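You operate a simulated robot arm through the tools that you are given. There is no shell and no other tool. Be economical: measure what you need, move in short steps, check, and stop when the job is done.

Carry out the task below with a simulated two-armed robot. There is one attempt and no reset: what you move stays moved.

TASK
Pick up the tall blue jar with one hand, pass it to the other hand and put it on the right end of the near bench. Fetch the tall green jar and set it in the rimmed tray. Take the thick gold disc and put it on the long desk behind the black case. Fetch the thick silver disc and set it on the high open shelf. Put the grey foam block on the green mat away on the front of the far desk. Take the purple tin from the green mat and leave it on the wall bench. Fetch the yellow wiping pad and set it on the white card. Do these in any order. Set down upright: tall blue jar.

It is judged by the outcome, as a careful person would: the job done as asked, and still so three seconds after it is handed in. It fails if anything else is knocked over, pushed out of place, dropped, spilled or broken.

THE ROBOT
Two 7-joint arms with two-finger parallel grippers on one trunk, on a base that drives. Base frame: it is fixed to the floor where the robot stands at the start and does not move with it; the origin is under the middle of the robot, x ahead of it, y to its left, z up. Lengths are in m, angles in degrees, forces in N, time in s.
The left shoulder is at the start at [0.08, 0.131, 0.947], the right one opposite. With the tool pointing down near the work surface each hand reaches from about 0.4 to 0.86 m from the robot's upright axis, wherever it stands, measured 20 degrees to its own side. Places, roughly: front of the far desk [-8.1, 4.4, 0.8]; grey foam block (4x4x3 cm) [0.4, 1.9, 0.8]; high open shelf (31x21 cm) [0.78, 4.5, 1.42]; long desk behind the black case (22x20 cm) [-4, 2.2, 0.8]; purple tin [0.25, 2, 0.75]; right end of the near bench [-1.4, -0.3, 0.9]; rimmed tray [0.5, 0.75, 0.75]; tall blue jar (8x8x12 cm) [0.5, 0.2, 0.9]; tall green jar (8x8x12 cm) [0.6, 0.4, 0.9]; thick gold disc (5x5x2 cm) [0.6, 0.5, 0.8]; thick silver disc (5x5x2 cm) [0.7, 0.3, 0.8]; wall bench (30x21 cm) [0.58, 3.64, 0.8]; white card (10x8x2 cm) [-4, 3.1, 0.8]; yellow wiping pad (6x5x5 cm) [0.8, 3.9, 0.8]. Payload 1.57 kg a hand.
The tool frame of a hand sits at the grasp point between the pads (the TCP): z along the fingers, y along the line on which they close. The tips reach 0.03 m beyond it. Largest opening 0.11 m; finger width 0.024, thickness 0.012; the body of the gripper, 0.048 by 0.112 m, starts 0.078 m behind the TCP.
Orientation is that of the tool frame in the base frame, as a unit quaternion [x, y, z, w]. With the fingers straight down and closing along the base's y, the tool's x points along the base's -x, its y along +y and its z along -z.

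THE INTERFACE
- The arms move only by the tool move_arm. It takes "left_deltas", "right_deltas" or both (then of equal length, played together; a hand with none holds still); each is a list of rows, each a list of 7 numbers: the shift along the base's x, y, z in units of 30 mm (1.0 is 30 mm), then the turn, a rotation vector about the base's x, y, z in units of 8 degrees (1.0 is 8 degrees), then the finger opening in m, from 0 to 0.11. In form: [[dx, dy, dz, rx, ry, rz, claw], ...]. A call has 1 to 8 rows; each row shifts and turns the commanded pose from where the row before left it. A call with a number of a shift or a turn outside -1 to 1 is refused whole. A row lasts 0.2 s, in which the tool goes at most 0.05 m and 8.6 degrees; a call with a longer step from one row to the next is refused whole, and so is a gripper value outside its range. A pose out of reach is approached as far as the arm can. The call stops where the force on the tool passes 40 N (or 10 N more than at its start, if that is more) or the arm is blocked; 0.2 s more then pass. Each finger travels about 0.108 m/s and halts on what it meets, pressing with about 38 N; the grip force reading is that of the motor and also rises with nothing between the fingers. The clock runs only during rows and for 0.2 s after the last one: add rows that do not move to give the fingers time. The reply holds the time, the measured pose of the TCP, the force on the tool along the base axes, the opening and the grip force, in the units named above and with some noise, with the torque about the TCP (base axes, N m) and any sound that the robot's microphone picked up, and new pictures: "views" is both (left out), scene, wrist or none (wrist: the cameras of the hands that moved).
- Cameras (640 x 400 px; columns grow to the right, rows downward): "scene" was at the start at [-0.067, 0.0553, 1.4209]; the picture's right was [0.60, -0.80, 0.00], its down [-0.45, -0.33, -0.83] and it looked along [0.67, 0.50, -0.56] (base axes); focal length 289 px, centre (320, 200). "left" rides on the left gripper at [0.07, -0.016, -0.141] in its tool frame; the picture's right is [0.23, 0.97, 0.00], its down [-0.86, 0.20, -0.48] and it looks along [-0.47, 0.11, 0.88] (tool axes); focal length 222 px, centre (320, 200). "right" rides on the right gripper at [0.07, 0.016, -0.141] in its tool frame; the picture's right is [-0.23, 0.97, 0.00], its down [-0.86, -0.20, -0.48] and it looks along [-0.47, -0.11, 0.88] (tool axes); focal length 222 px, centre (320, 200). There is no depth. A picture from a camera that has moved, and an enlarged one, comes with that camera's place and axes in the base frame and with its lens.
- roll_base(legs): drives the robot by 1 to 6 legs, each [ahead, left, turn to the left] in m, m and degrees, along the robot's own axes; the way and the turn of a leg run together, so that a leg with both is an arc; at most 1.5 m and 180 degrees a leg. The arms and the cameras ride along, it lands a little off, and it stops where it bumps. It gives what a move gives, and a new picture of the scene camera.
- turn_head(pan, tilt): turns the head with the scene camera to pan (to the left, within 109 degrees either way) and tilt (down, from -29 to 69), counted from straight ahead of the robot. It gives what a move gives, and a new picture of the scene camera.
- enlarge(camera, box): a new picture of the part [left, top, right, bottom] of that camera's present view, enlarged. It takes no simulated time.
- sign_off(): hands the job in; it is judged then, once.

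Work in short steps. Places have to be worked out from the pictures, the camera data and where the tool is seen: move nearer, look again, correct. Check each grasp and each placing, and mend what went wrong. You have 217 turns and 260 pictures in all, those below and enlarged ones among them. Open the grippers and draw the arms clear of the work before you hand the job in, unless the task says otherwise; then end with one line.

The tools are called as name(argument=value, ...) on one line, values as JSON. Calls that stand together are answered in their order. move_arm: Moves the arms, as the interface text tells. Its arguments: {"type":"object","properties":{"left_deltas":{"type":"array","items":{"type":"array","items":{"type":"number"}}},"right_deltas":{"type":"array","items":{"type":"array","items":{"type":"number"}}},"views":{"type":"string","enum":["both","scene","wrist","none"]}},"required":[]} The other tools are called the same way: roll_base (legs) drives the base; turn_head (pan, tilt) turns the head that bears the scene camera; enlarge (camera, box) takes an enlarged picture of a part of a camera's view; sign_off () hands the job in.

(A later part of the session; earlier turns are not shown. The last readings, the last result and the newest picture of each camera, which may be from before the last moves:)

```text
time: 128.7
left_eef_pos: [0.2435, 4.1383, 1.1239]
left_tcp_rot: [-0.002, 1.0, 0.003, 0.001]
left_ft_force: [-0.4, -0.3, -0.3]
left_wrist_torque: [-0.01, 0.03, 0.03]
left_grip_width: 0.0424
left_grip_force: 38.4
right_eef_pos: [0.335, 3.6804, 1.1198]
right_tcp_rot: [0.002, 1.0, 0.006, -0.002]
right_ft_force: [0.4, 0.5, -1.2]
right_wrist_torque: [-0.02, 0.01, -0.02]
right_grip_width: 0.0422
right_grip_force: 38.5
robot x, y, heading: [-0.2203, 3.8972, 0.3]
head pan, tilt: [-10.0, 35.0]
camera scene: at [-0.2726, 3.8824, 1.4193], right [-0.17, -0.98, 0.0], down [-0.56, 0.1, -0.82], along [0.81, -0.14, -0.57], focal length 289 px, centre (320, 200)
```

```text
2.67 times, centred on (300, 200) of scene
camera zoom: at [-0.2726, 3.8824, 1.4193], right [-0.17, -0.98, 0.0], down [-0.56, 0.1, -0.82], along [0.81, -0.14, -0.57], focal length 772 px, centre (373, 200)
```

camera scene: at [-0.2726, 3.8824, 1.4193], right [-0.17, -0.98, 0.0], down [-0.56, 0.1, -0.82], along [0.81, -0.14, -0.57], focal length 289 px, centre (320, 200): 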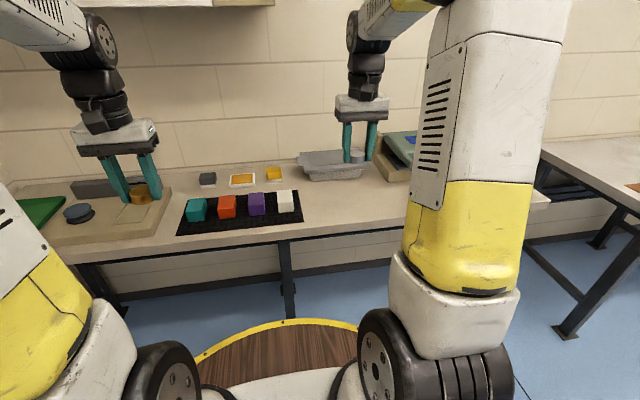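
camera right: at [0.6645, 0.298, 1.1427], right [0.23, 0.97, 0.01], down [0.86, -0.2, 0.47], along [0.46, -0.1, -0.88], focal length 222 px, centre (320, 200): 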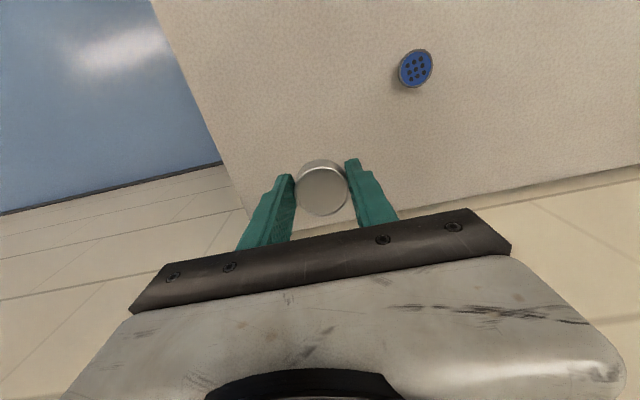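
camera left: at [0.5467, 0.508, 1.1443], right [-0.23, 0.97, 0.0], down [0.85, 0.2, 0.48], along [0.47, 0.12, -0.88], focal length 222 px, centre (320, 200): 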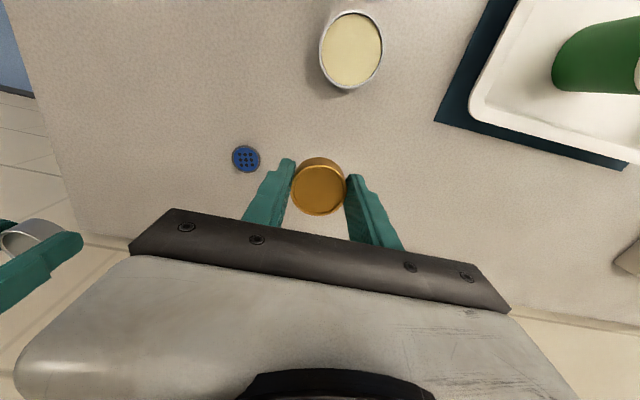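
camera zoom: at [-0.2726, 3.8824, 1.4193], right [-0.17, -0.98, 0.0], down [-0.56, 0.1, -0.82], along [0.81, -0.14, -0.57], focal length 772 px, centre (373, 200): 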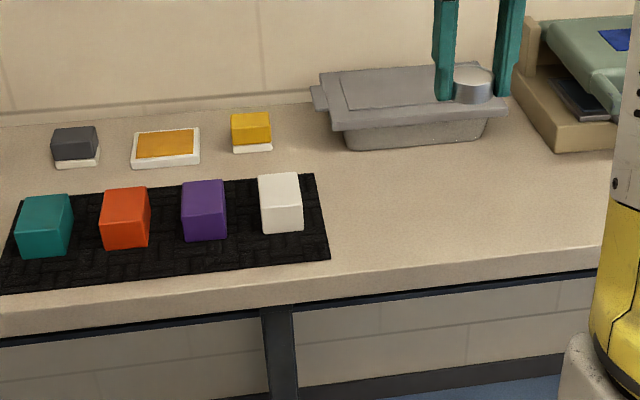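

The free area right of the mat is good for a regrasp, and the yellow pad is at ≈(0.78,3.89). I drive 0.2 m forward and look again.

roll_base(legs=[[0.2, 0, 0]])

move_arm(right_deltas=[[0.4, -0.2, -0.9, 0, 0, 0, 0.03], [0.4, -0.2, -0.9, 0, 0, 0, 0.03], [0.4, -0.2, -0.9, 0, 0, 0, 0.03], [0.4, -0.2, -0.9, 0, 0, 0, 0.03], [0.4, -0.2, -0.9, 0, 0, 0, 0.03], [0.4, -0.2, -0.9, 0, 0, 0, 0.03], [0.4, -0.2, -0.9, 0, 0, 0, 0.03], [0, 0, 0, 0, 0, 0, 0.03]], views="both")

```text
time: 130.3
left_eef_pos: [0.4437, 4.139, 1.1236]
left_tcp_rot: [-0.002, 1.0, 0.003, 0.001]
left_ft_force: [0.2, 0.6, -1.9]
left_wrist_torque: [-0.03, -0.02, 0.01]
left_grip_width: 0.0423
left_grip_force: 37.6
right_eef_pos: [0.5368, 3.6824, 1.1203]
right_tcp_rot: [0.0, 1.0, 0.006, -0.002]
right_ft_force: [1.1, 0.2, -0.4]
right_wrist_torque: [-0.01, -0.03, 0.01]
right_grip_width: 0.0423
right_grip_force: 38.0
robot x, y, heading: [-0.0192, 3.8929, 0.0]
head pan, tilt: [-10.0, 35.0]
camera scene: at [-0.0711, 3.8821, 1.4192], right [-0.17, -0.98, 0.0], down [-0.56, 0.1, -0.82], along [0.81, -0.14, -0.57], focal length 289 px, centre (320, 200)
```

scene: 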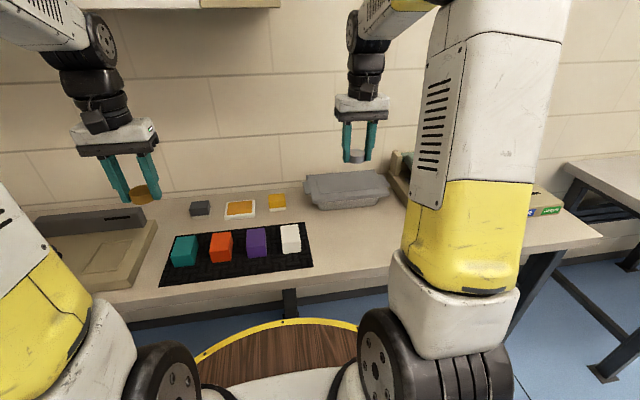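

```text
time: 132.1
left_eef_pos: [0.4445, 4.1393, 1.1236]
left_tcp_rot: [-0.003, 1.0, 0.002, 0.001]
left_ft_force: [-0.6, -0.1, -0.4]
left_wrist_torque: [0.0, -0.01, 0.04]
left_grip_width: 0.042
left_grip_force: 38.4
right_eef_pos: [0.6201, 3.6399, 0.9299]
right_tcp_rot: [0.0, 1.0, 0.006, -0.002]
right_ft_force: [-0.6, -0.1, -0.8]
right_wrist_torque: [0.01, 0.02, -0.01]
right_grip_width: 0.0423
right_grip_force: 37.7
robot x, y, heading: [-0.0195, 3.8943, -0.2]
head pan, tilt: [-10.0, 35.0]
camera scene: at [-0.071, 3.8821, 1.4192], right [-0.17, -0.98, 0.0], down [-0.57, 0.1, -0.82], along [0.81, -0.14, -0.57], focal length 289 px, centre (320, 200)
camera right: at [0.551, 3.6539, 1.0728], right [0.23, 0.97, 0.01], down [0.86, -0.21, 0.47], along [0.46, -0.1, -0.88], focal length 222 px, centre (320, 200)
```

scene: 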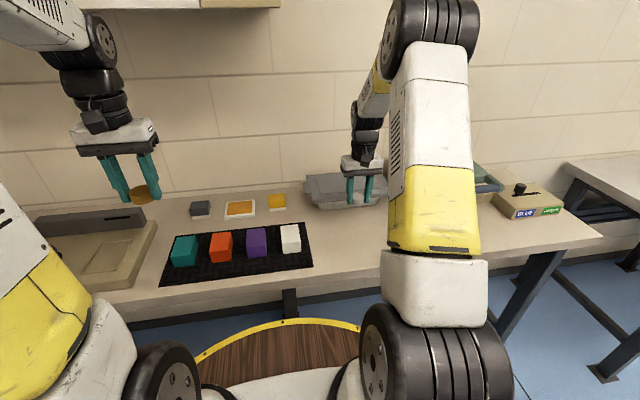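
right: 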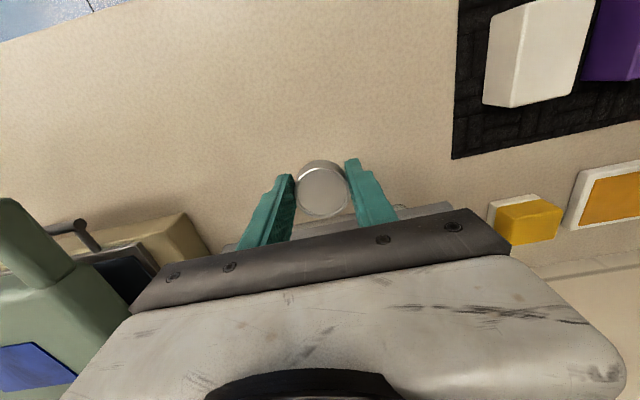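

Clear below. Lower the silver disc to the bench.

move_arm(right_deltas=[[0, 0, -0.8, 0, 0, 0, 0.03], [0, 0, -0.8, 0, 0, 0, 0.03], [0, 0, -0.7, 0, 0, 0, 0.03], [0, 0, -0.3, 0, 0, 0, 0.03], [0, 0, -0.2, 0, 0, 0, 0.03], [0, 0, -0.2, 0, 0, 0, 0.03], [0, 0, -0.2, 0, 0, 0, 0.03], [0, 0, -0.2, 0, 0, 0, 0.03]], views="none")

```text
time: 133.9
left_eef_pos: [0.4438, 4.1387, 1.1242]
left_tcp_rot: [-0.003, 1.0, 0.002, 0.002]
left_ft_force: [-0.4, 0.5, -0.3]
left_wrist_torque: [-0.01, 0.02, 0.01]
left_grip_width: 0.0422
left_grip_force: 37.8
right_eef_pos: [0.6208, 3.6392, 0.8303]
right_tcp_rot: [0.001, 1.0, 0.006, 0.0]
right_ft_force: [-3.7, 0.0, 13.4]
right_wrist_torque: [-0.27, 0.05, -0.08]
right_grip_width: 0.042
right_grip_force: 38.4
robot x, y, heading: [-0.0185, 3.8958, -0.0]
head pan, tilt: [-10.0, 35.0]
```

Contact, bench at 0.80. Release, raise, then pitch the right hand to ~40° below horizontal for a flat regrasp.

move_arm(right_deltas=[[0, 0, 0, 0, 0, 0, 0.07], [0, 0, 0, 0, 0, 0, 0.09], [0, 0, 0.5, 0, 0, 0, 0.09], [0, 0, 1, 0, 0, 0, 0.09], [0, 0, 1, 0, 0, 0, 0.09], [0, 0, 1, 0, 0, 0, 0.09], [0, 0, 0, 0, 0, 0, 0.09]], views="wrist")

move_arm(right_deltas=[[0, 0, 0, 0, -0.9, 0, 0.09], [0, 0, 0, 0, -0.9, 0, 0.09], [0, 0, 0, 0, -0.9, 0, 0.09], [0, 0, 0, 0, -0.9, 0, 0.09], [0, 0, 0, 0, -0.9, 0, 0.09], [-0.2, 0, 0, 0, -0.9, 0, 0.09], [-0.2, 0, 0, 0, -0.85, 0, 0.09], [0, 0, 0, 0, 0, 0, 0.09]], views="wrist")

```text
time: 135.5
left_eef_pos: [0.4446, 4.1379, 1.1234]
left_tcp_rot: [-0.003, 1.0, 0.004, 0.001]
left_ft_force: [-0.1, 0.1, -0.3]
left_wrist_torque: [-0.01, -0.01, 0.0]
left_grip_width: 0.0422
left_grip_force: 38.4
right_eef_pos: [0.6209, 3.6394, 0.9353]
right_tcp_rot: [0.0, 1.0, 0.006, -0.001]
right_ft_force: [0.1, 0.5, 0.5]
right_wrist_torque: [0.02, 0.0, -0.03]
right_grip_width: 0.0896
right_grip_force: 0.1
robot x, y, heading: [-0.0204, 3.8939, -0.0]
head pan, tilt: [-10.0, 35.0]
camera right: at [0.5516, 3.6538, 1.077], right [0.23, 0.97, 0.01], down [0.86, -0.21, 0.47], along [0.46, -0.1, -0.88], focal length 222 px, centre (320, 200)
```

right: 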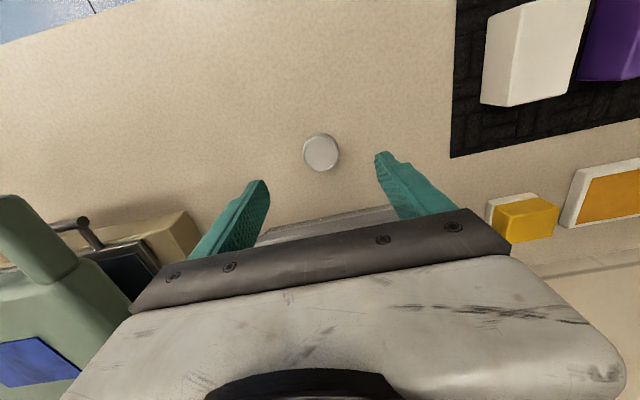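

```text
time: 137.3
left_eef_pos: [0.4446, 4.1398, 1.1241]
left_tcp_rot: [-0.003, 1.0, 0.002, 0.0]
left_ft_force: [-0.2, 0.9, -1.3]
left_wrist_torque: [-0.02, 0.0, 0.01]
left_grip_width: 0.042
left_grip_force: 38.0
right_eef_pos: [0.6084, 3.6401, 0.9341]
right_tcp_rot: [-0.002, 0.907, 0.006, 0.421]
right_ft_force: [0.4, 0.2, 0.5]
right_wrist_torque: [0.01, -0.03, 0.02]
right_grip_width: 0.0898
right_grip_force: 0.0
robot x, y, heading: [-0.0154, 3.8962, 0.2]
head pan, tilt: [-10.0, 35.0]
camera right: at [0.4554, 3.6538, 0.9721], right [0.14, 0.97, 0.18], down [0.19, -0.21, 0.96], along [0.97, -0.1, -0.21], focal length 222 px, centre (320, 200)
```

right: 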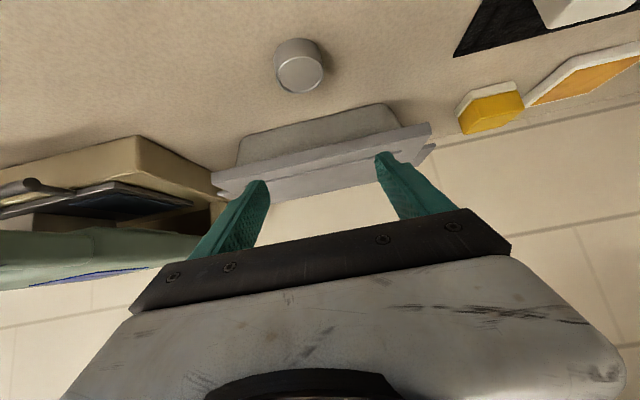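

Pitch is 40°. The disc is at (0.625,3.640). Lower so the fingertips straddle it, then close.

move_arm(right_deltas=[[0.1, 0, -0.8, 0, 0, 0, 0.09], [0, 0, -0.8, 0, 0, 0, 0.09], [0, 0, -0.8, 0, 0, 0, 0.09], [0, 0, -0.5, 0, 0, 0, 0.09], [0, 0, -0.3, 0, 0, 0, 0.09], [0, 0, 0, 0, 0, 0, 0.09]], views="wrist")

```text
time: 138.7
left_eef_pos: [0.4441, 4.14, 1.1225]
left_tcp_rot: [-0.002, 1.0, 0.002, 0.001]
left_ft_force: [0.2, 0.5, -1.0]
left_wrist_torque: [0.0, 0.01, -0.04]
left_grip_width: 0.0425
left_grip_force: 38.0
right_eef_pos: [0.6131, 3.6391, 0.8385]
right_tcp_rot: [-0.002, 0.907, 0.006, 0.421]
right_ft_force: [-0.7, 0.3, 0.6]
right_wrist_torque: [0.03, 0.01, -0.02]
right_grip_width: 0.0899
right_grip_force: 0.1
robot x, y, heading: [-0.0213, 3.8985, -0.1]
head pan, tilt: [-10.0, 35.0]
camera right: at [0.4591, 3.6533, 0.8765], right [0.14, 0.97, 0.18], down [0.19, -0.21, 0.96], along [0.97, -0.1, -0.21], focal length 222 px, centre (320, 200)
```

right: 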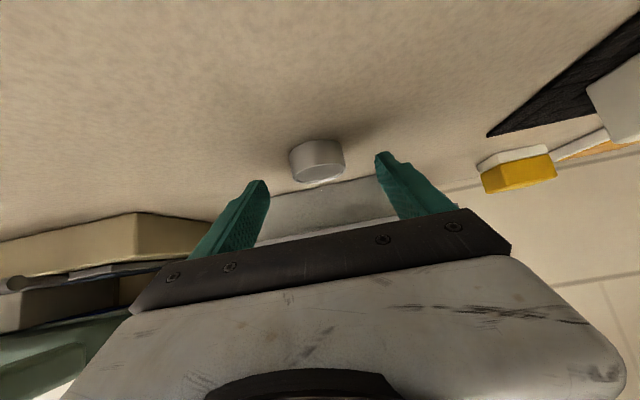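

Disc centre lies between the tip pads. Lower 6 mm more, and close.

move_arm(right_deltas=[[0.1, 0, -0.2, 0, 0, 0, 0.09], [0, 0, 0, 0, 0, 0, 0.03], [0, 0, 0, 0, 0, 0, 0.03], [0, 0, 0, 0, 0, 0, 0.03], [0, 0, 0, 0, 0, 0, 0.03], [0, 0, 0.3, 0, 0, 0, 0.03], [0, 0, 0.6, 0, 0, 0, 0.03], [0, 0, 0.8, 0, 0, 0, 0.03]], views="wrist")

```text
time: 140.5
left_eef_pos: [0.4446, 4.1398, 1.1228]
left_tcp_rot: [-0.003, 1.0, 0.003, 0.001]
left_ft_force: [1.3, -0.7, 0.0]
left_wrist_torque: [-0.01, 0.02, 0.03]
left_grip_width: 0.0423
left_grip_force: 37.8
right_eef_pos: [0.6154, 3.639, 0.8822]
right_tcp_rot: [-0.002, 0.907, 0.006, 0.421]
right_ft_force: [0.0, 0.4, -0.5]
right_wrist_torque: [-0.03, -0.01, 0.03]
right_grip_width: 0.0423
right_grip_force: 38.3
robot x, y, heading: [-0.0206, 3.8957, -0.0]
head pan, tilt: [-10.0, 35.0]
camera right: at [0.462, 3.6537, 0.9212], right [0.14, 0.97, 0.18], down [0.19, -0.21, 0.96], along [0.97, -0.1, -0.21], focal length 222 px, centre (320, 200)
```

right: 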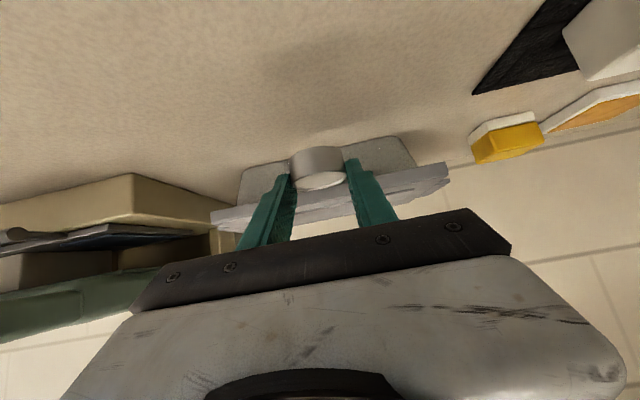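

The silver disc is now held flat with a 40° hand. I raise it, back off, drive left in front of the cabinet bay, and look.

move_arm(right_deltas=[[0, 0, 0.9, 0, 0, 0, 0.03], [0, 0, 1, 0, 0, 0, 0.03], [0, 0, 1, 0, 0, 0, 0.03], [0, 0, 1, 0, 0, 0, 0.03], [0, 0, 1, 0, 0, 0, 0.03], [0, 0, 1, 0, 0, 0, 0.03], [0, 0, 1, 0, 0, 0, 0.03], [0, 0, 1, 0, 0, 0, 0.03]], views="none")

roll_base(legs=[[-0.25, 0, 0], [0, 0.55, 0]])

turn_head(pan=5, tilt=0)

```text
time: 142.3
left_eef_pos: [0.445, 4.1399, 1.1231]
left_tcp_rot: [-0.002, 1.0, 0.003, 0.0]
left_ft_force: [-1.1, 0.3, -0.8]
left_wrist_torque: [-0.01, 0.0, 0.01]
left_grip_width: 0.0424
left_grip_force: 38.0
right_eef_pos: [0.6151, 3.6384, 1.1206]
right_tcp_rot: [-0.002, 0.907, 0.006, 0.42]
right_ft_force: [-0.1, -0.1, 0.4]
right_wrist_torque: [-0.02, 0.01, 0.02]
right_grip_width: 0.0423
right_grip_force: 38.7
robot x, y, heading: [-0.0215, 3.8954, 0.0]
head pan, tilt: [-10.0, 35.0]
```

```text
time: 146.9
left_eef_pos: [0.1961, 4.6868, 1.1227]
left_tcp_rot: [-0.002, 1.0, 0.002, 0.001]
left_ft_force: [-0.4, 1.2, -0.1]
left_wrist_torque: [-0.01, -0.03, 0.02]
left_grip_width: 0.0424
left_grip_force: 38.6
right_eef_pos: [0.3654, 4.1872, 1.1204]
right_tcp_rot: [-0.002, 0.907, 0.006, 0.42]
right_ft_force: [0.1, 0.2, -0.8]
right_wrist_torque: [-0.05, 0.01, -0.02]
right_grip_width: 0.0426
right_grip_force: 38.0
robot x, y, heading: [-0.2702, 4.4434, -0.1]
head pan, tilt: [-10.0, 35.0]
camera scene: at [-0.3204, 4.4307, 1.4192], right [-0.17, -0.98, 0.0], down [-0.56, 0.1, -0.82], along [0.81, -0.14, -0.57], focal length 289 px, centre (320, 200)
```

scene: 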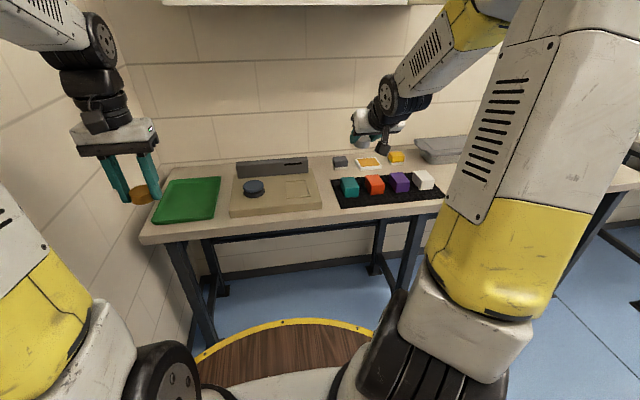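

```text
time: 147.9
left_eef_pos: [0.1949, 4.6877, 1.1228]
left_tcp_rot: [-0.002, 1.0, 0.002, 0.0]
left_ft_force: [-1.1, -0.2, -1.1]
left_wrist_torque: [-0.01, -0.01, 0.02]
left_grip_width: 0.0423
left_grip_force: 37.8
right_eef_pos: [0.3664, 4.1881, 1.1206]
right_tcp_rot: [-0.001, 0.907, 0.006, 0.421]
right_ft_force: [0.1, 0.4, -0.7]
right_wrist_torque: [0.0, 0.02, 0.01]
right_grip_width: 0.0426
right_grip_force: 38.2
robot x, y, heading: [-0.2688, 4.4452, -0.3]
head pan, tilt: [5.0, 0.0]
camera scene: at [-0.3174, 4.4539, 1.4753], right [0.09, -1.0, 0.0], down [0.0, 0.0, -1.0], along [1.0, 0.09, 0.0], focal length 289 px, centre (320, 200)
```

scene: 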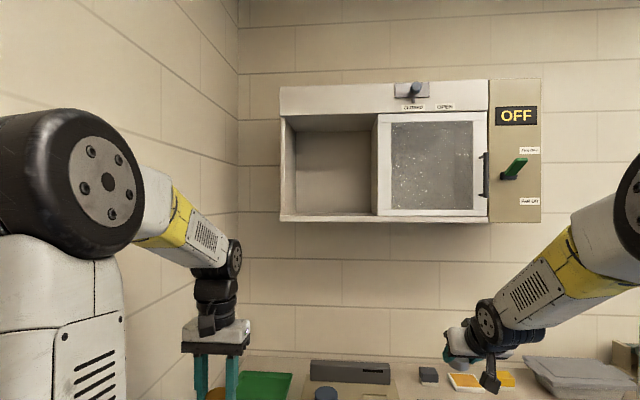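

Great frontal view of the open bay; enlarge for measurement.

enlarge(camera="scene", box=[270, 75, 400, 235])

```text
2.50 times, centred on (335, 155) of scene
camera zoom: at [-0.3174, 4.4539, 1.4753], right [0.09, -1.0, 0.0], down [0.0, 0.0, -1.0], along [1.0, 0.09, 0.0], focal length 724 px, centre (282, 312)
```

zoom: 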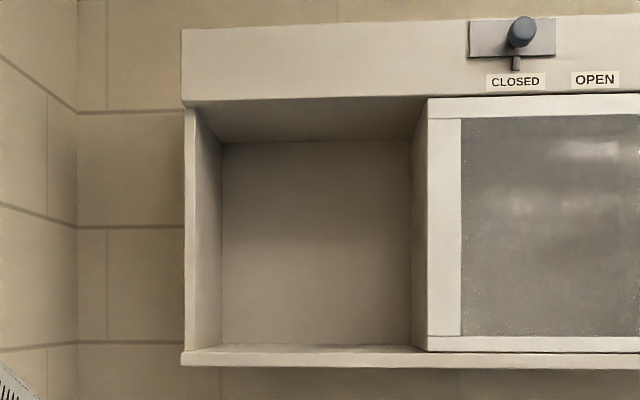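

Bay measured: x 0.68–0.89, y 4.346–4.663, floor 1.42, opening top 1.77. I raise the right hand in stages toward z≈1.50 while still well in front.

move_arm(right_deltas=[[0, 0.4, 1, 0, 0, 0, 0.03], [0, 0.4, 1, 0, 0, 0, 0.03], [0, 0.4, 1, 0, 0, 0, 0.03], [0, 0.4, 1, 0, 0, 0, 0.03], [0, 0.4, 1, 0, 0, 0, 0.03], [0, 0.4, 1, 0, 0, 0, 0.03], [0, 0.4, 1, 0, 0, 0, 0.03], [0, 0.4, 1, 0, 0, 0, 0.03]], views="none")

move_arm(right_deltas=[[0, 0.5, 1, 0, 0, 0, 0.03], [0, 0.5, 1, 0, 0, 0, 0.03], [0, 0.5, 1, 0, 0, 0, 0.03], [0, 0.5, 1, 0, 0, 0, 0.03], [0, 0.5, 0.5, 0, 0, 0, 0.03], [0, 0, 0, 0, 0, 0, 0.03]], views="both")

```text
time: 149.7
left_eef_pos: [0.1954, 4.6872, 1.1242]
left_tcp_rot: [-0.001, 1.0, 0.003, 0.001]
left_ft_force: [-0.2, -1.2, -1.4]
left_wrist_torque: [0.02, 0.02, 0.02]
left_grip_width: 0.0421
left_grip_force: 38.3
right_eef_pos: [0.3654, 4.2828, 1.3605]
right_tcp_rot: [0.0, 0.908, 0.005, 0.42]
right_ft_force: [-0.7, 1.2, 0.2]
right_wrist_torque: [0.04, 0.01, 0.03]
right_grip_width: 0.0421
right_grip_force: 38.0
robot x, y, heading: [-0.2677, 4.4431, -0.1]
head pan, tilt: [5.0, 0.0]
```

```text
time: 151.1
left_eef_pos: [0.195, 4.6874, 1.1231]
left_tcp_rot: [-0.002, 1.0, 0.003, 0.001]
left_ft_force: [1.2, 0.7, 0.2]
left_wrist_torque: [0.03, -0.02, 0.03]
left_grip_width: 0.0422
left_grip_force: 37.5
right_eef_pos: [0.3663, 4.36, 1.4944]
right_tcp_rot: [-0.002, 0.907, 0.006, 0.421]
right_ft_force: [0.1, 0.2, -0.1]
right_wrist_torque: [0.0, -0.02, -0.03]
right_grip_width: 0.0423
right_grip_force: 38.3
robot x, y, heading: [-0.2665, 4.4422, 0.1]
head pan, tilt: [5.0, 0.0]
camera scene: at [-0.3174, 4.4539, 1.4754], right [0.09, -1.0, 0.0], down [0.0, 0.0, -1.0], along [1.0, 0.09, 0.0], focal length 289 px, centre (320, 200)
camera right: at [0.2126, 4.3734, 1.5341], right [0.14, 0.97, 0.18], down [0.19, -0.21, 0.96], along [0.97, -0.1, -0.21], focal length 222 px, centre (320, 200)
```

scene: 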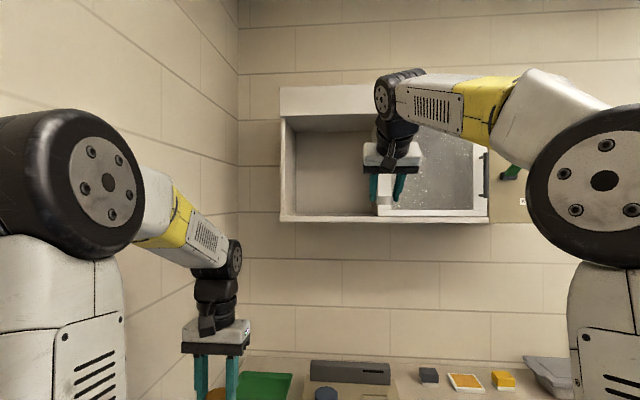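
right: 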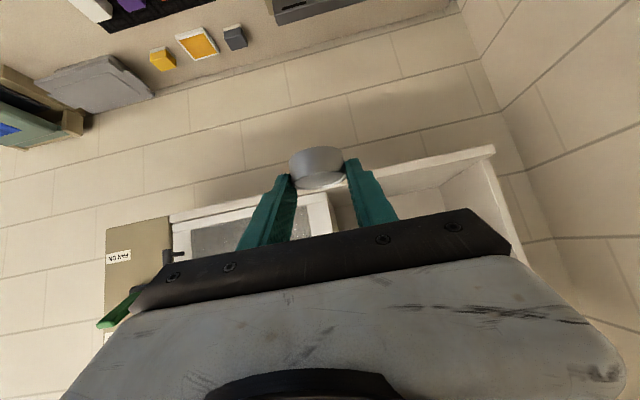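

Reachable. I shift the hand 7 cm left, sidestep 3 cm, and drive forward 0.25 m, then check.

move_arm(right_deltas=[[0, 0.8, 0, 0, 0, 0, 0.03], [0, 0.8, 0, 0, 0, 0, 0.03], [0, 0.7, 0, 0, 0, 0, 0.03], [0, 0, 0, 0, 0, 0, 0.03]], views="none")

roll_base(legs=[[0, 0.03, 0], [0.25, 0, 0]])

```text
time: 152.1
left_eef_pos: [0.1962, 4.6867, 1.1241]
left_tcp_rot: [-0.001, 1.0, 0.003, 0.001]
left_ft_force: [-0.5, -0.2, -1.8]
left_wrist_torque: [0.01, 0.02, -0.01]
left_grip_width: 0.042
left_grip_force: 37.4
right_eef_pos: [0.3662, 4.4276, 1.496]
right_tcp_rot: [-0.001, 0.907, 0.006, 0.42]
right_ft_force: [0.6, 0.8, -0.6]
right_wrist_torque: [-0.03, -0.02, -0.02]
right_grip_width: 0.0422
right_grip_force: 37.8
robot x, y, heading: [-0.2704, 4.4455, -0.4]
head pan, tilt: [5.0, 0.0]
```

```text
time: 154.4
left_eef_pos: [0.4461, 4.7187, 1.1234]
left_tcp_rot: [-0.002, 1.0, 0.003, 0.0]
left_ft_force: [-0.4, -0.4, -1.2]
left_wrist_torque: [0.04, -0.01, -0.02]
left_grip_width: 0.0424
left_grip_force: 37.5
right_eef_pos: [0.6166, 4.4581, 1.4962]
right_tcp_rot: [-0.001, 0.907, 0.006, 0.421]
right_ft_force: [0.4, 0.0, -0.2]
right_wrist_torque: [0.01, 0.02, 0.02]
right_grip_width: 0.0425
right_grip_force: 38.1
robot x, y, heading: [-0.0178, 4.4704, 0.0]
head pan, tilt: [5.0, 0.0]
camera scene: at [-0.0664, 4.4839, 1.4754], right [0.09, -1.0, 0.0], down [0.0, 0.0, -1.0], along [1.0, 0.09, 0.0], focal length 289 px, centre (320, 200)
```

scene: 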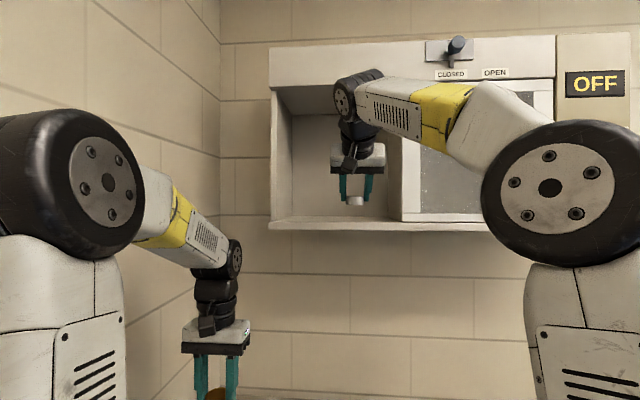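

Aligned with the bay. Advance base 0.07 m, then the arm 0.05 m.

roll_base(legs=[[0.07, 0, 0]])

move_arm(right_deltas=[[0.6, 0, -0.2, 0, 0, 0, 0.03], [0.6, 0, -0.2, 0, 0, 0, 0.03], [0.5, 0, -0.2, 0, 0, 0, 0.03], [0, 0, 0, 0, 0, 0, 0.03]], views="both")

```text
time: 155.4
left_eef_pos: [0.5157, 4.7163, 1.1236]
left_tcp_rot: [-0.002, 1.0, 0.002, 0.001]
left_ft_force: [0.1, -1.1, -0.6]
left_wrist_torque: [0.0, -0.03, -0.01]
left_grip_width: 0.0423
left_grip_force: 37.9
right_eef_pos: [0.6871, 4.4581, 1.4964]
right_tcp_rot: [-0.001, 0.907, 0.005, 0.421]
right_ft_force: [0.0, -0.4, -0.6]
right_wrist_torque: [-0.01, -0.01, 0.01]
right_grip_width: 0.0425
right_grip_force: 37.8
robot x, y, heading: [0.0511, 4.4697, 0.1]
head pan, tilt: [5.0, 0.0]
camera scene: at [0.0039, 4.4838, 1.4753], right [0.09, -1.0, 0.0], down [0.0, 0.0, -1.0], along [1.0, 0.09, 0.0], focal length 289 px, centre (320, 200)
```

scene: 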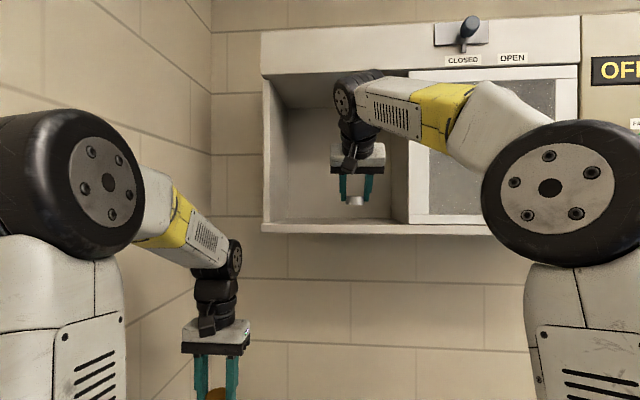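

```text
time: 156.4
left_eef_pos: [0.5169, 4.7166, 1.1236]
left_tcp_rot: [-0.002, 1.0, 0.002, 0.001]
left_ft_force: [0.7, 0.1, -1.0]
left_wrist_torque: [0.0, 0.0, 0.02]
left_grip_width: 0.0422
left_grip_force: 37.5
right_eef_pos: [0.7391, 4.4571, 1.4778]
right_tcp_rot: [-0.002, 0.907, 0.006, 0.422]
right_ft_force: [0.3, -0.2, -0.7]
right_wrist_torque: [-0.03, -0.02, 0.03]
right_grip_width: 0.0422
right_grip_force: 38.3
robot x, y, heading: [0.052, 4.472, 0.0]
head pan, tilt: [5.0, 0.0]
camera scene: at [0.0042, 4.4839, 1.4754], right [0.09, -1.0, 0.0], down [0.0, 0.0, -1.0], along [1.0, 0.09, 0.0], focal length 289 px, centre (320, 200)
camera right: at [0.5854, 4.4717, 1.5165], right [0.14, 0.97, 0.18], down [0.19, -0.21, 0.96], along [0.97, -0.1, -0.21], focal length 222 px, centre (320, 200)
```

scene: 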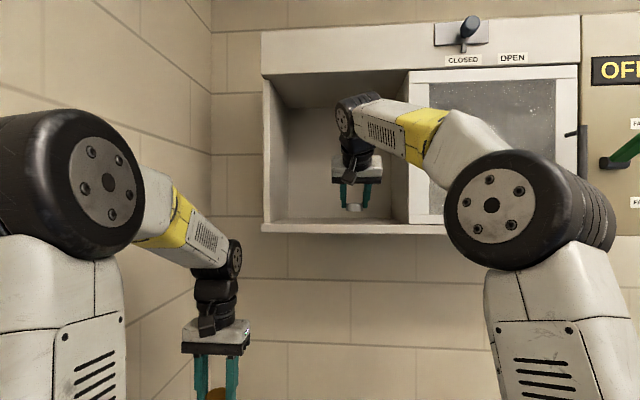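
right: 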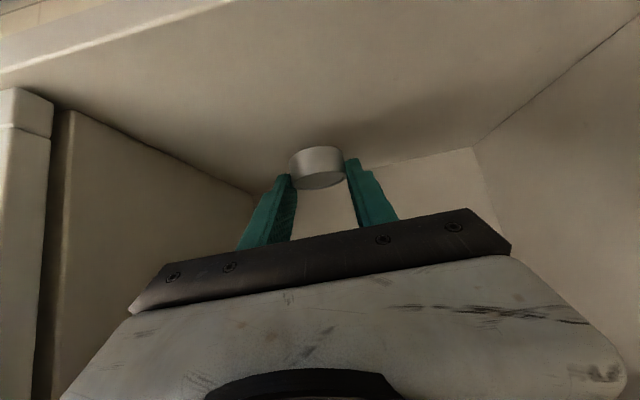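

Inside the bay above its floor. Lower in small steps to contact.

move_arm(right_deltas=[[0, 0, -0.3, 0, 0, 0, 0.03], [0, 0, -0.2, 0, 0, 0, 0.03], [0, 0, -0.15, 0, 0, 0, 0.03], [0, 0, -0.15, 0, 0, 0, 0.03], [0, 0, -0.15, 0, 0, 0, 0.03]], views="wrist")

```text
time: 157.6
left_eef_pos: [0.5169, 4.7179, 1.1235]
left_tcp_rot: [-0.002, 1.0, 0.003, 0.001]
left_ft_force: [-0.4, 0.5, -0.7]
left_wrist_torque: [0.03, 0.0, -0.01]
left_grip_width: 0.0421
left_grip_force: 38.0
right_eef_pos: [0.738, 4.4594, 1.4532]
right_tcp_rot: [-0.002, 0.906, 0.007, 0.423]
right_ft_force: [3.8, 0.2, 12.1]
right_wrist_torque: [-0.18, -0.12, 0.05]
right_grip_width: 0.042
right_grip_force: 38.3
robot x, y, heading: [0.0518, 4.4727, 0.1]
head pan, tilt: [5.0, 0.0]
camera right: at [0.5847, 4.4721, 1.4896], right [0.14, 0.97, 0.18], down [0.18, -0.21, 0.96], along [0.97, -0.1, -0.21], focal length 222 px, centre (320, 200)
```

right: 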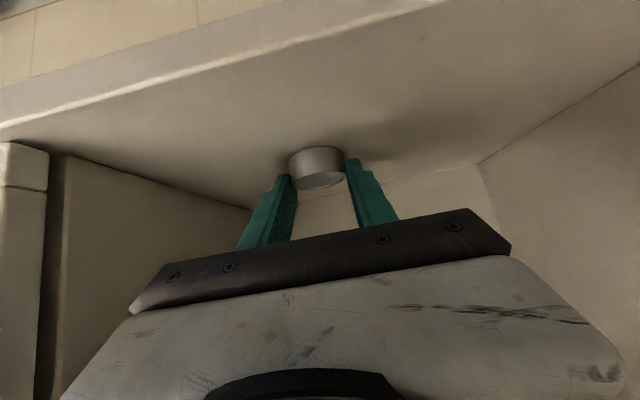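

Contact at 1.453 (12 N), as predicted. Release, raise a little, and pull back with arm and base.

move_arm(right_deltas=[[0, 0, 0, 0, 0, 0, 0.055], [0, 0, 0, 0, 0, 0, 0.07], [0, 0, 0, 0, 0, 0, 0.07], [0, 0, 0.5, 0, 0, 0, 0.07], [0, 0, 0.8, 0, 0, 0, 0.07], [0, 0, 0, 0, 0, 0, 0.07]], views="wrist")

roll_base(legs=[[-0.3, 0, 0]])

```text
time: 159.0
left_eef_pos: [0.5166, 4.7183, 1.1241]
left_tcp_rot: [-0.002, 1.0, 0.003, 0.001]
left_ft_force: [-0.5, 0.6, -1.1]
left_wrist_torque: [-0.01, -0.05, 0.01]
left_grip_width: 0.0421
left_grip_force: 37.9
right_eef_pos: [0.7381, 4.4579, 1.4879]
right_tcp_rot: [-0.001, 0.907, 0.006, 0.42]
right_ft_force: [-0.5, -0.1, 0.4]
right_wrist_torque: [0.03, 0.0, 0.01]
right_grip_width: 0.07
right_grip_force: 0.0
robot x, y, heading: [0.0484, 4.4747, -0.0]
head pan, tilt: [5.0, 0.0]
camera right: at [0.585, 4.472, 1.5269], right [0.14, 0.97, 0.18], down [0.19, -0.21, 0.96], along [0.97, -0.1, -0.21], focal length 222 px, centre (320, 200)
```

right: 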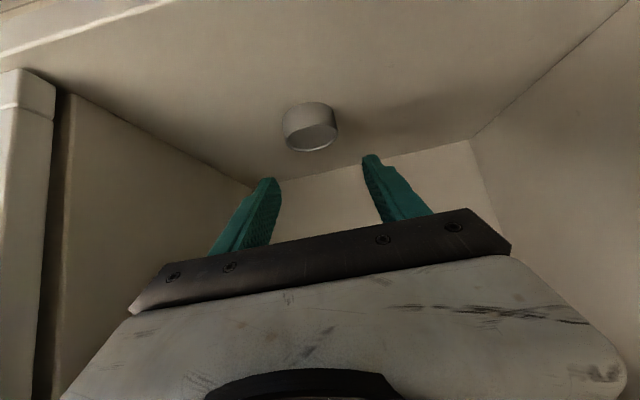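

```text
time: 161.0
left_eef_pos: [0.2156, 4.7177, 1.1244]
left_tcp_rot: [-0.003, 1.0, 0.003, 0.001]
left_ft_force: [-0.1, 0.6, -1.1]
left_wrist_torque: [0.0, 0.0, 0.02]
left_grip_width: 0.0422
left_grip_force: 37.7
right_eef_pos: [0.4372, 4.4581, 1.4886]
right_tcp_rot: [-0.002, 0.907, 0.007, 0.421]
right_ft_force: [0.3, 0.9, 0.6]
right_wrist_torque: [0.0, -0.04, 0.0]
right_grip_width: 0.0701
right_grip_force: 0.1
robot x, y, heading: [-0.2495, 4.475, -0.1]
head pan, tilt: [5.0, 0.0]
camera scene: at [-0.2968, 4.4838, 1.4754], right [0.09, -1.0, 0.0], down [0.0, 0.0, -1.0], along [1.0, 0.09, 0.0], focal length 289 px, centre (320, 200)
```

scene: 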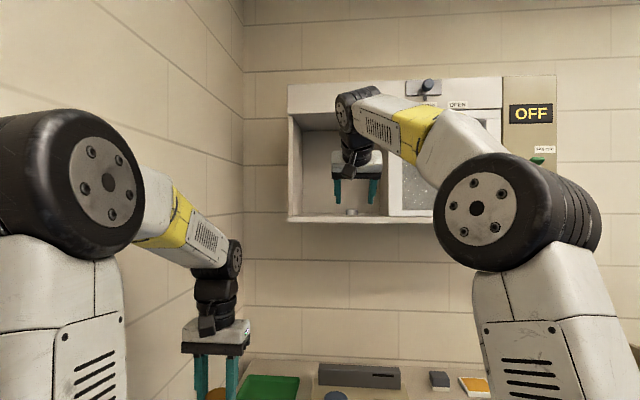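

The silver disc rests in the bay. Next, the yellow pad: I bring the right hand down and pitch it back to vertical.

move_arm(right_deltas=[[-0.3, -0.5, -1, 0, 0.778, 0, 0.09], [-0.3, -0.5, -1, 0, 0.778, 0, 0.09], [-0.3, -0.5, -1, 0, 0.778, 0, 0.09], [-0.3, -0.5, -1, 0, 0.778, 0, 0.09], [-0.3, -0.5, -1, 0, 0.778, 0, 0.09], [-0.3, -0.5, -1, 0, 0.778, 0, 0.09], [-0.3, -0.5, -1, 0, 0.778, 0, 0.09], [-0.3, -0.5, -1, 0, 0.778, 0, 0.09]], views="none")

move_arm(right_deltas=[[0, -0.4, -1, 0, 0, 0, 0.09], [0, -0.4, -1, 0, 0, 0, 0.09], [0, -0.4, -1, 0, 0, 0, 0.09], [0, -0.4, -1, 0, 0, 0, 0.09], [0, -0.4, -1, 0, 0, 0, 0.09], [0, -0.4, -1, 0, 0, 0, 0.09], [0, -0.4, -1, 0, 0, 0, 0.09], [0, 0, -1, 0, 0, 0, 0.09]], views="none")

roll_base(legs=[[0, -0.42, 0], [0.27, 0, 0]])

turn_head(pan=-10, tilt=30)

```text
time: 162.8
left_eef_pos: [0.2157, 4.7177, 1.1225]
left_tcp_rot: [-0.002, 1.0, 0.003, 0.0]
left_ft_force: [-0.6, 0.3, -0.6]
left_wrist_torque: [-0.03, -0.02, 0.02]
left_grip_width: 0.0421
left_grip_force: 38.2
right_eef_pos: [0.3637, 4.3377, 1.2472]
right_tcp_rot: [0.001, 1.0, 0.006, -0.001]
right_ft_force: [0.1, -0.4, -0.9]
right_wrist_torque: [0.02, -0.04, 0.01]
right_grip_width: 0.0898
right_grip_force: 0.0
robot x, y, heading: [-0.2485, 4.4747, 0.2]
head pan, tilt: [5.0, 0.0]
```

```text
time: 164.6
left_eef_pos: [0.2154, 4.7184, 1.1229]
left_tcp_rot: [-0.002, 1.0, 0.002, 0.0]
left_ft_force: [0.3, 0.1, -1.0]
left_wrist_torque: [-0.03, 0.02, 0.01]
left_grip_width: 0.0421
left_grip_force: 38.3
right_eef_pos: [0.3651, 4.255, 1.009]
right_tcp_rot: [0.001, 1.0, 0.006, 0.0]
right_ft_force: [-0.1, 0.1, -0.3]
right_wrist_torque: [0.0, -0.04, 0.01]
right_grip_width: 0.0901
right_grip_force: 0.0
robot x, y, heading: [-0.2507, 4.4728, 0.1]
head pan, tilt: [5.0, 0.0]
```

```text
time: 168.7
left_eef_pos: [0.4873, 4.2984, 1.1237]
left_tcp_rot: [-0.002, 1.0, 0.002, 0.001]
left_ft_force: [0.3, 0.8, -1.1]
left_wrist_torque: [0.02, 0.02, -0.03]
left_grip_width: 0.0422
left_grip_force: 38.3
right_eef_pos: [0.6378, 3.8348, 1.0084]
right_tcp_rot: [0.001, 1.0, 0.006, 0.0]
right_ft_force: [1.0, -0.4, -0.3]
right_wrist_torque: [0.01, 0.01, -0.01]
right_grip_width: 0.0899
right_grip_force: 0.0
robot x, y, heading: [0.024, 4.0538, 0.1]
head pan, tilt: [5.0, 0.0]
camera scene: at [-0.0252, 4.0646, 1.4754], right [0.09, -1.0, 0.0], down [0.0, 0.0, -1.0], along [1.0, 0.09, 0.0], focal length 289 px, centre (320, 200)
```

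scene: 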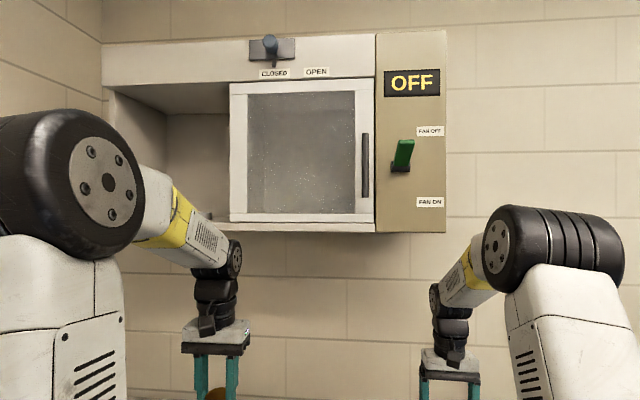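

```text
time: 169.7
left_eef_pos: [0.4878, 4.2974, 1.1229]
left_tcp_rot: [-0.002, 1.0, 0.003, 0.002]
left_ft_force: [0.0, 0.0, -1.1]
left_wrist_torque: [0.02, 0.01, -0.01]
left_grip_width: 0.0422
left_grip_force: 38.0
right_eef_pos: [0.6363, 3.835, 1.0091]
right_tcp_rot: [0.0, 1.0, 0.007, 0.0]
right_ft_force: [0.3, 0.6, 0.8]
right_wrist_torque: [-0.01, -0.02, -0.02]
right_grip_width: 0.0902
right_grip_force: 0.1
robot x, y, heading: [0.0281, 4.0569, 0.1]
head pan, tilt: [-10.0, 30.0]
camera scene: at [-0.0257, 4.0411, 1.4271], right [-0.17, -0.98, 0.0], down [-0.49, 0.09, -0.87], along [0.85, -0.15, -0.5], focal length 289 px, centre (320, 200)
```

scene: 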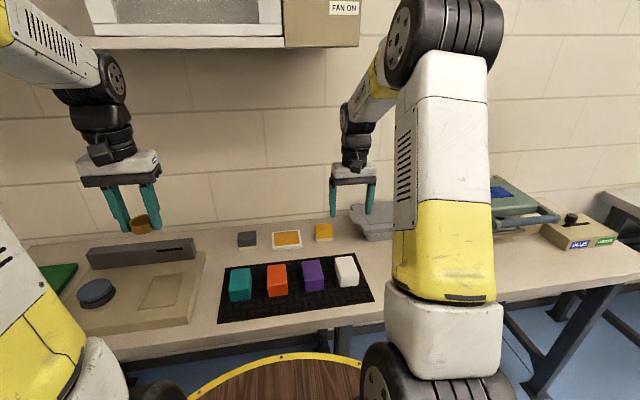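

Yellow pad ≈(0.765,3.89). Move the right hand over it.

move_arm(right_deltas=[[0.86, 0.37, -0.3, 0, 0, 0, 0.1], [0.86, 0.37, -0.3, 0, 0, 0, 0.1], [0.86, 0.37, -0.3, 0, 0, 0, 0.1], [0.86, 0.37, -0.3, 0, 0, 0, 0.1], [0.86, 0.37, -0.3, 0, 0, 0, 0.1], [0, 0, 0, 0, 0, 0, 0.1]], views="wrist")

```text
time: 171.1
left_eef_pos: [0.4874, 4.2987, 1.1232]
left_tcp_rot: [-0.003, 1.0, 0.003, 0.001]
left_ft_force: [0.0, -0.6, -0.7]
left_wrist_torque: [0.01, -0.04, 0.0]
left_grip_width: 0.0421
left_grip_force: 37.9
right_eef_pos: [0.7653, 3.8921, 0.9646]
right_tcp_rot: [0.001, 1.0, 0.006, 0.001]
right_ft_force: [0.7, 0.2, -0.2]
right_wrist_torque: [-0.03, -0.04, 0.01]
right_grip_width: 0.1
right_grip_force: 0.1
robot x, y, heading: [0.0227, 4.0565, 0.1]
head pan, tilt: [-10.0, 30.0]
camera right: at [0.6957, 3.9049, 1.1062], right [0.23, 0.97, 0.01], down [0.85, -0.21, 0.48], along [0.47, -0.1, -0.88], focal length 222 px, centre (320, 200)
```

right: 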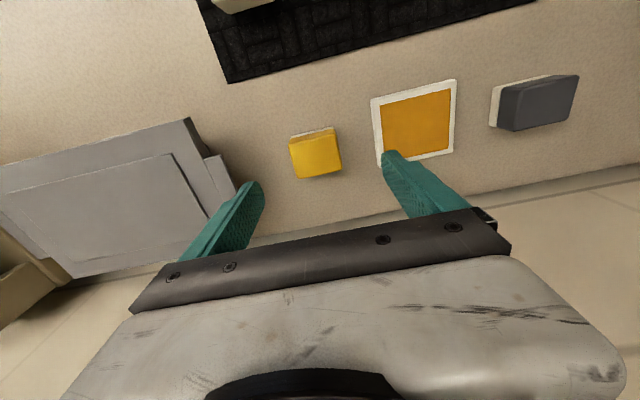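

Pad at (0.776,3.886), about 6 cm across the closing axis; neighbours are close, so I open to 0.085 and descend.

move_arm(right_deltas=[[0.35, -0.2, -0.5, 0, 0, 0, 0.085], [0, 0, -0.8, 0, 0, 0, 0.085], [0, 0, -0.8, 0, 0, 0, 0.085], [0, 0, -0.6, 0, 0, 0, 0.085], [0, 0, 0, 0, 0, 0, 0.085]], views="wrist")

```text
time: 172.3
left_eef_pos: [0.488, 4.2995, 1.1224]
left_tcp_rot: [-0.003, 1.0, 0.003, 0.001]
left_ft_force: [-0.3, 0.0, -0.8]
left_wrist_torque: [-0.01, 0.03, 0.02]
left_grip_width: 0.0424
left_grip_force: 38.0
right_eef_pos: [0.7758, 3.884, 0.8831]
right_tcp_rot: [0.001, 1.0, 0.006, 0.0]
right_ft_force: [0.4, 0.0, -0.4]
right_wrist_torque: [0.0, 0.04, -0.02]
right_grip_width: 0.085
right_grip_force: 0.0
robot x, y, heading: [0.0229, 4.0558, 0.0]
head pan, tilt: [-10.0, 30.0]
camera right: at [0.7062, 3.8985, 1.0245], right [0.23, 0.97, 0.01], down [0.85, -0.21, 0.48], along [0.47, -0.1, -0.88], focal length 222 px, centre (320, 200)
```

right: 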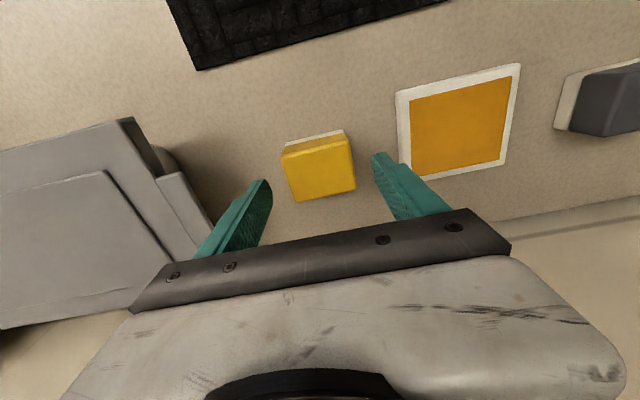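

Centred. Descend to 0.843 and close, then lift gently.

move_arm(right_deltas=[[0, 0, -0.7, 0, 0, 0, 0.085], [0, 0, -0.6, 0, 0, 0, 0.085], [0, 0, 0, 0, 0, 0, 0.04], [0, 0, 0, 0, 0, 0, 0.04], [0, 0, 0, 0, 0, 0, 0.04], [0, 0, 0.4, 0, 0, 0, 0.04], [0, 0, 0.8, 0, 0, 0, 0.04], [0, 0, 0.8, 0, 0, 0, 0.04]], views="wrist")

```text
time: 174.1
left_eef_pos: [0.4884, 4.2972, 1.1237]
left_tcp_rot: [-0.003, 1.0, 0.003, 0.0]
left_ft_force: [-0.5, -0.3, -1.7]
left_wrist_torque: [-0.02, 0.01, -0.01]
left_grip_width: 0.042
left_grip_force: 38.2
right_eef_pos: [0.7768, 3.8855, 0.9046]
right_tcp_rot: [0.001, 1.0, 0.006, 0.0]
right_ft_force: [-1.0, -0.2, -0.3]
right_wrist_torque: [0.0, 0.03, 0.0]
right_grip_width: 0.0594
right_grip_force: 37.9
robot x, y, heading: [0.0216, 4.0558, -0.1]
head pan, tilt: [-10.0, 30.0]
camera right: at [0.7067, 3.8989, 1.0457], right [0.23, 0.97, 0.01], down [0.85, -0.21, 0.48], along [0.47, -0.1, -0.88], focal length 222 px, centre (320, 200)
```

right: 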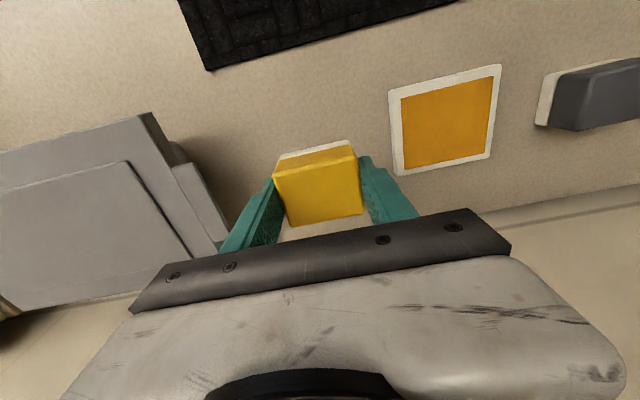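

Pad held (0.059). I lift and retract, back away from the bench, turn around and drive toward the long desk.

move_arm(right_deltas=[[-0.2, 0, 1, 0, 0, 0, 0.04], [-0.4, 0, 1, 0, 0, 0, 0.04], [-0.9, 0, 1, 0, 0, 0, 0.04], [-0.9, 0, 1, 0, 0, 0, 0.04], [-1, 0, 0.8, 0, 0, 0, 0.04], [-1, 0, 0.8, 0, 0, 0, 0.04], [-1, 0, 0.5, 0, 0, 0, 0.04], [-1, 0, 0, 0, 0, 0, 0.04]], views="none")

roll_base(legs=[[-0.5, 0, 0], [0, 0, 90], [0, 0, 90], [1.5, 0.5, 0], [0.4, 0.4, 0]])

turn_head(pan=20, tilt=25)

```text
time: 175.9
left_eef_pos: [0.4874, 4.2988, 1.1238]
left_tcp_rot: [-0.002, 1.0, 0.002, 0.0]
left_ft_force: [-0.2, 0.5, -1.8]
left_wrist_torque: [-0.04, 0.04, -0.06]
left_grip_width: 0.0424
left_grip_force: 38.7
right_eef_pos: [0.5843, 3.8844, 1.087]
right_tcp_rot: [0.001, 1.0, 0.007, -0.001]
right_ft_force: [0.0, 0.6, -1.2]
right_wrist_torque: [0.0, 0.02, 0.0]
right_grip_width: 0.059
right_grip_force: 37.5
robot x, y, heading: [0.0227, 4.0549, -0.1]
head pan, tilt: [-10.0, 30.0]
```

```text
refused: leg 4 is longer than a leg can be; nothing moved
```

```text
time: 176.8
left_eef_pos: [0.4879, 4.2984, 1.1234]
left_tcp_rot: [-0.003, 1.0, 0.003, 0.001]
left_ft_force: [0.0, -0.5, -1.2]
left_wrist_torque: [0.02, -0.01, 0.0]
left_grip_width: 0.042
left_grip_force: 38.4
right_eef_pos: [0.5864, 3.885, 1.0862]
right_tcp_rot: [0.001, 1.0, 0.006, 0.0]
right_ft_force: [-0.2, 1.0, -0.9]
right_wrist_torque: [-0.02, 0.01, -0.03]
right_grip_width: 0.0594
right_grip_force: 38.2
robot x, y, heading: [0.0218, 4.054, 0.3]
head pan, tilt: [20.0, 25.0]
camera scene: at [-0.0282, 4.0882, 1.435], right [0.34, -0.94, 0.0], down [-0.4, -0.14, -0.91], along [0.85, 0.31, -0.42], focal length 289 px, centre (320, 200)
```

scene: 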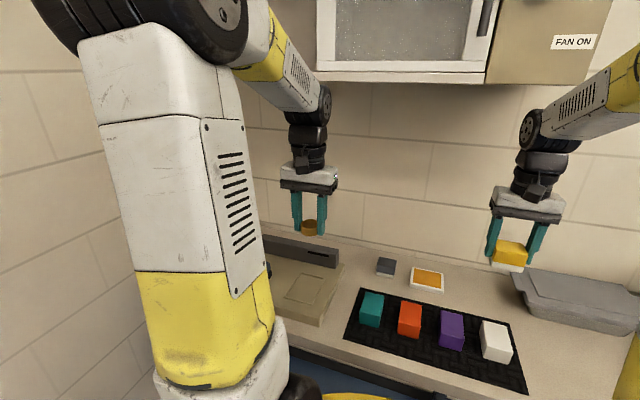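

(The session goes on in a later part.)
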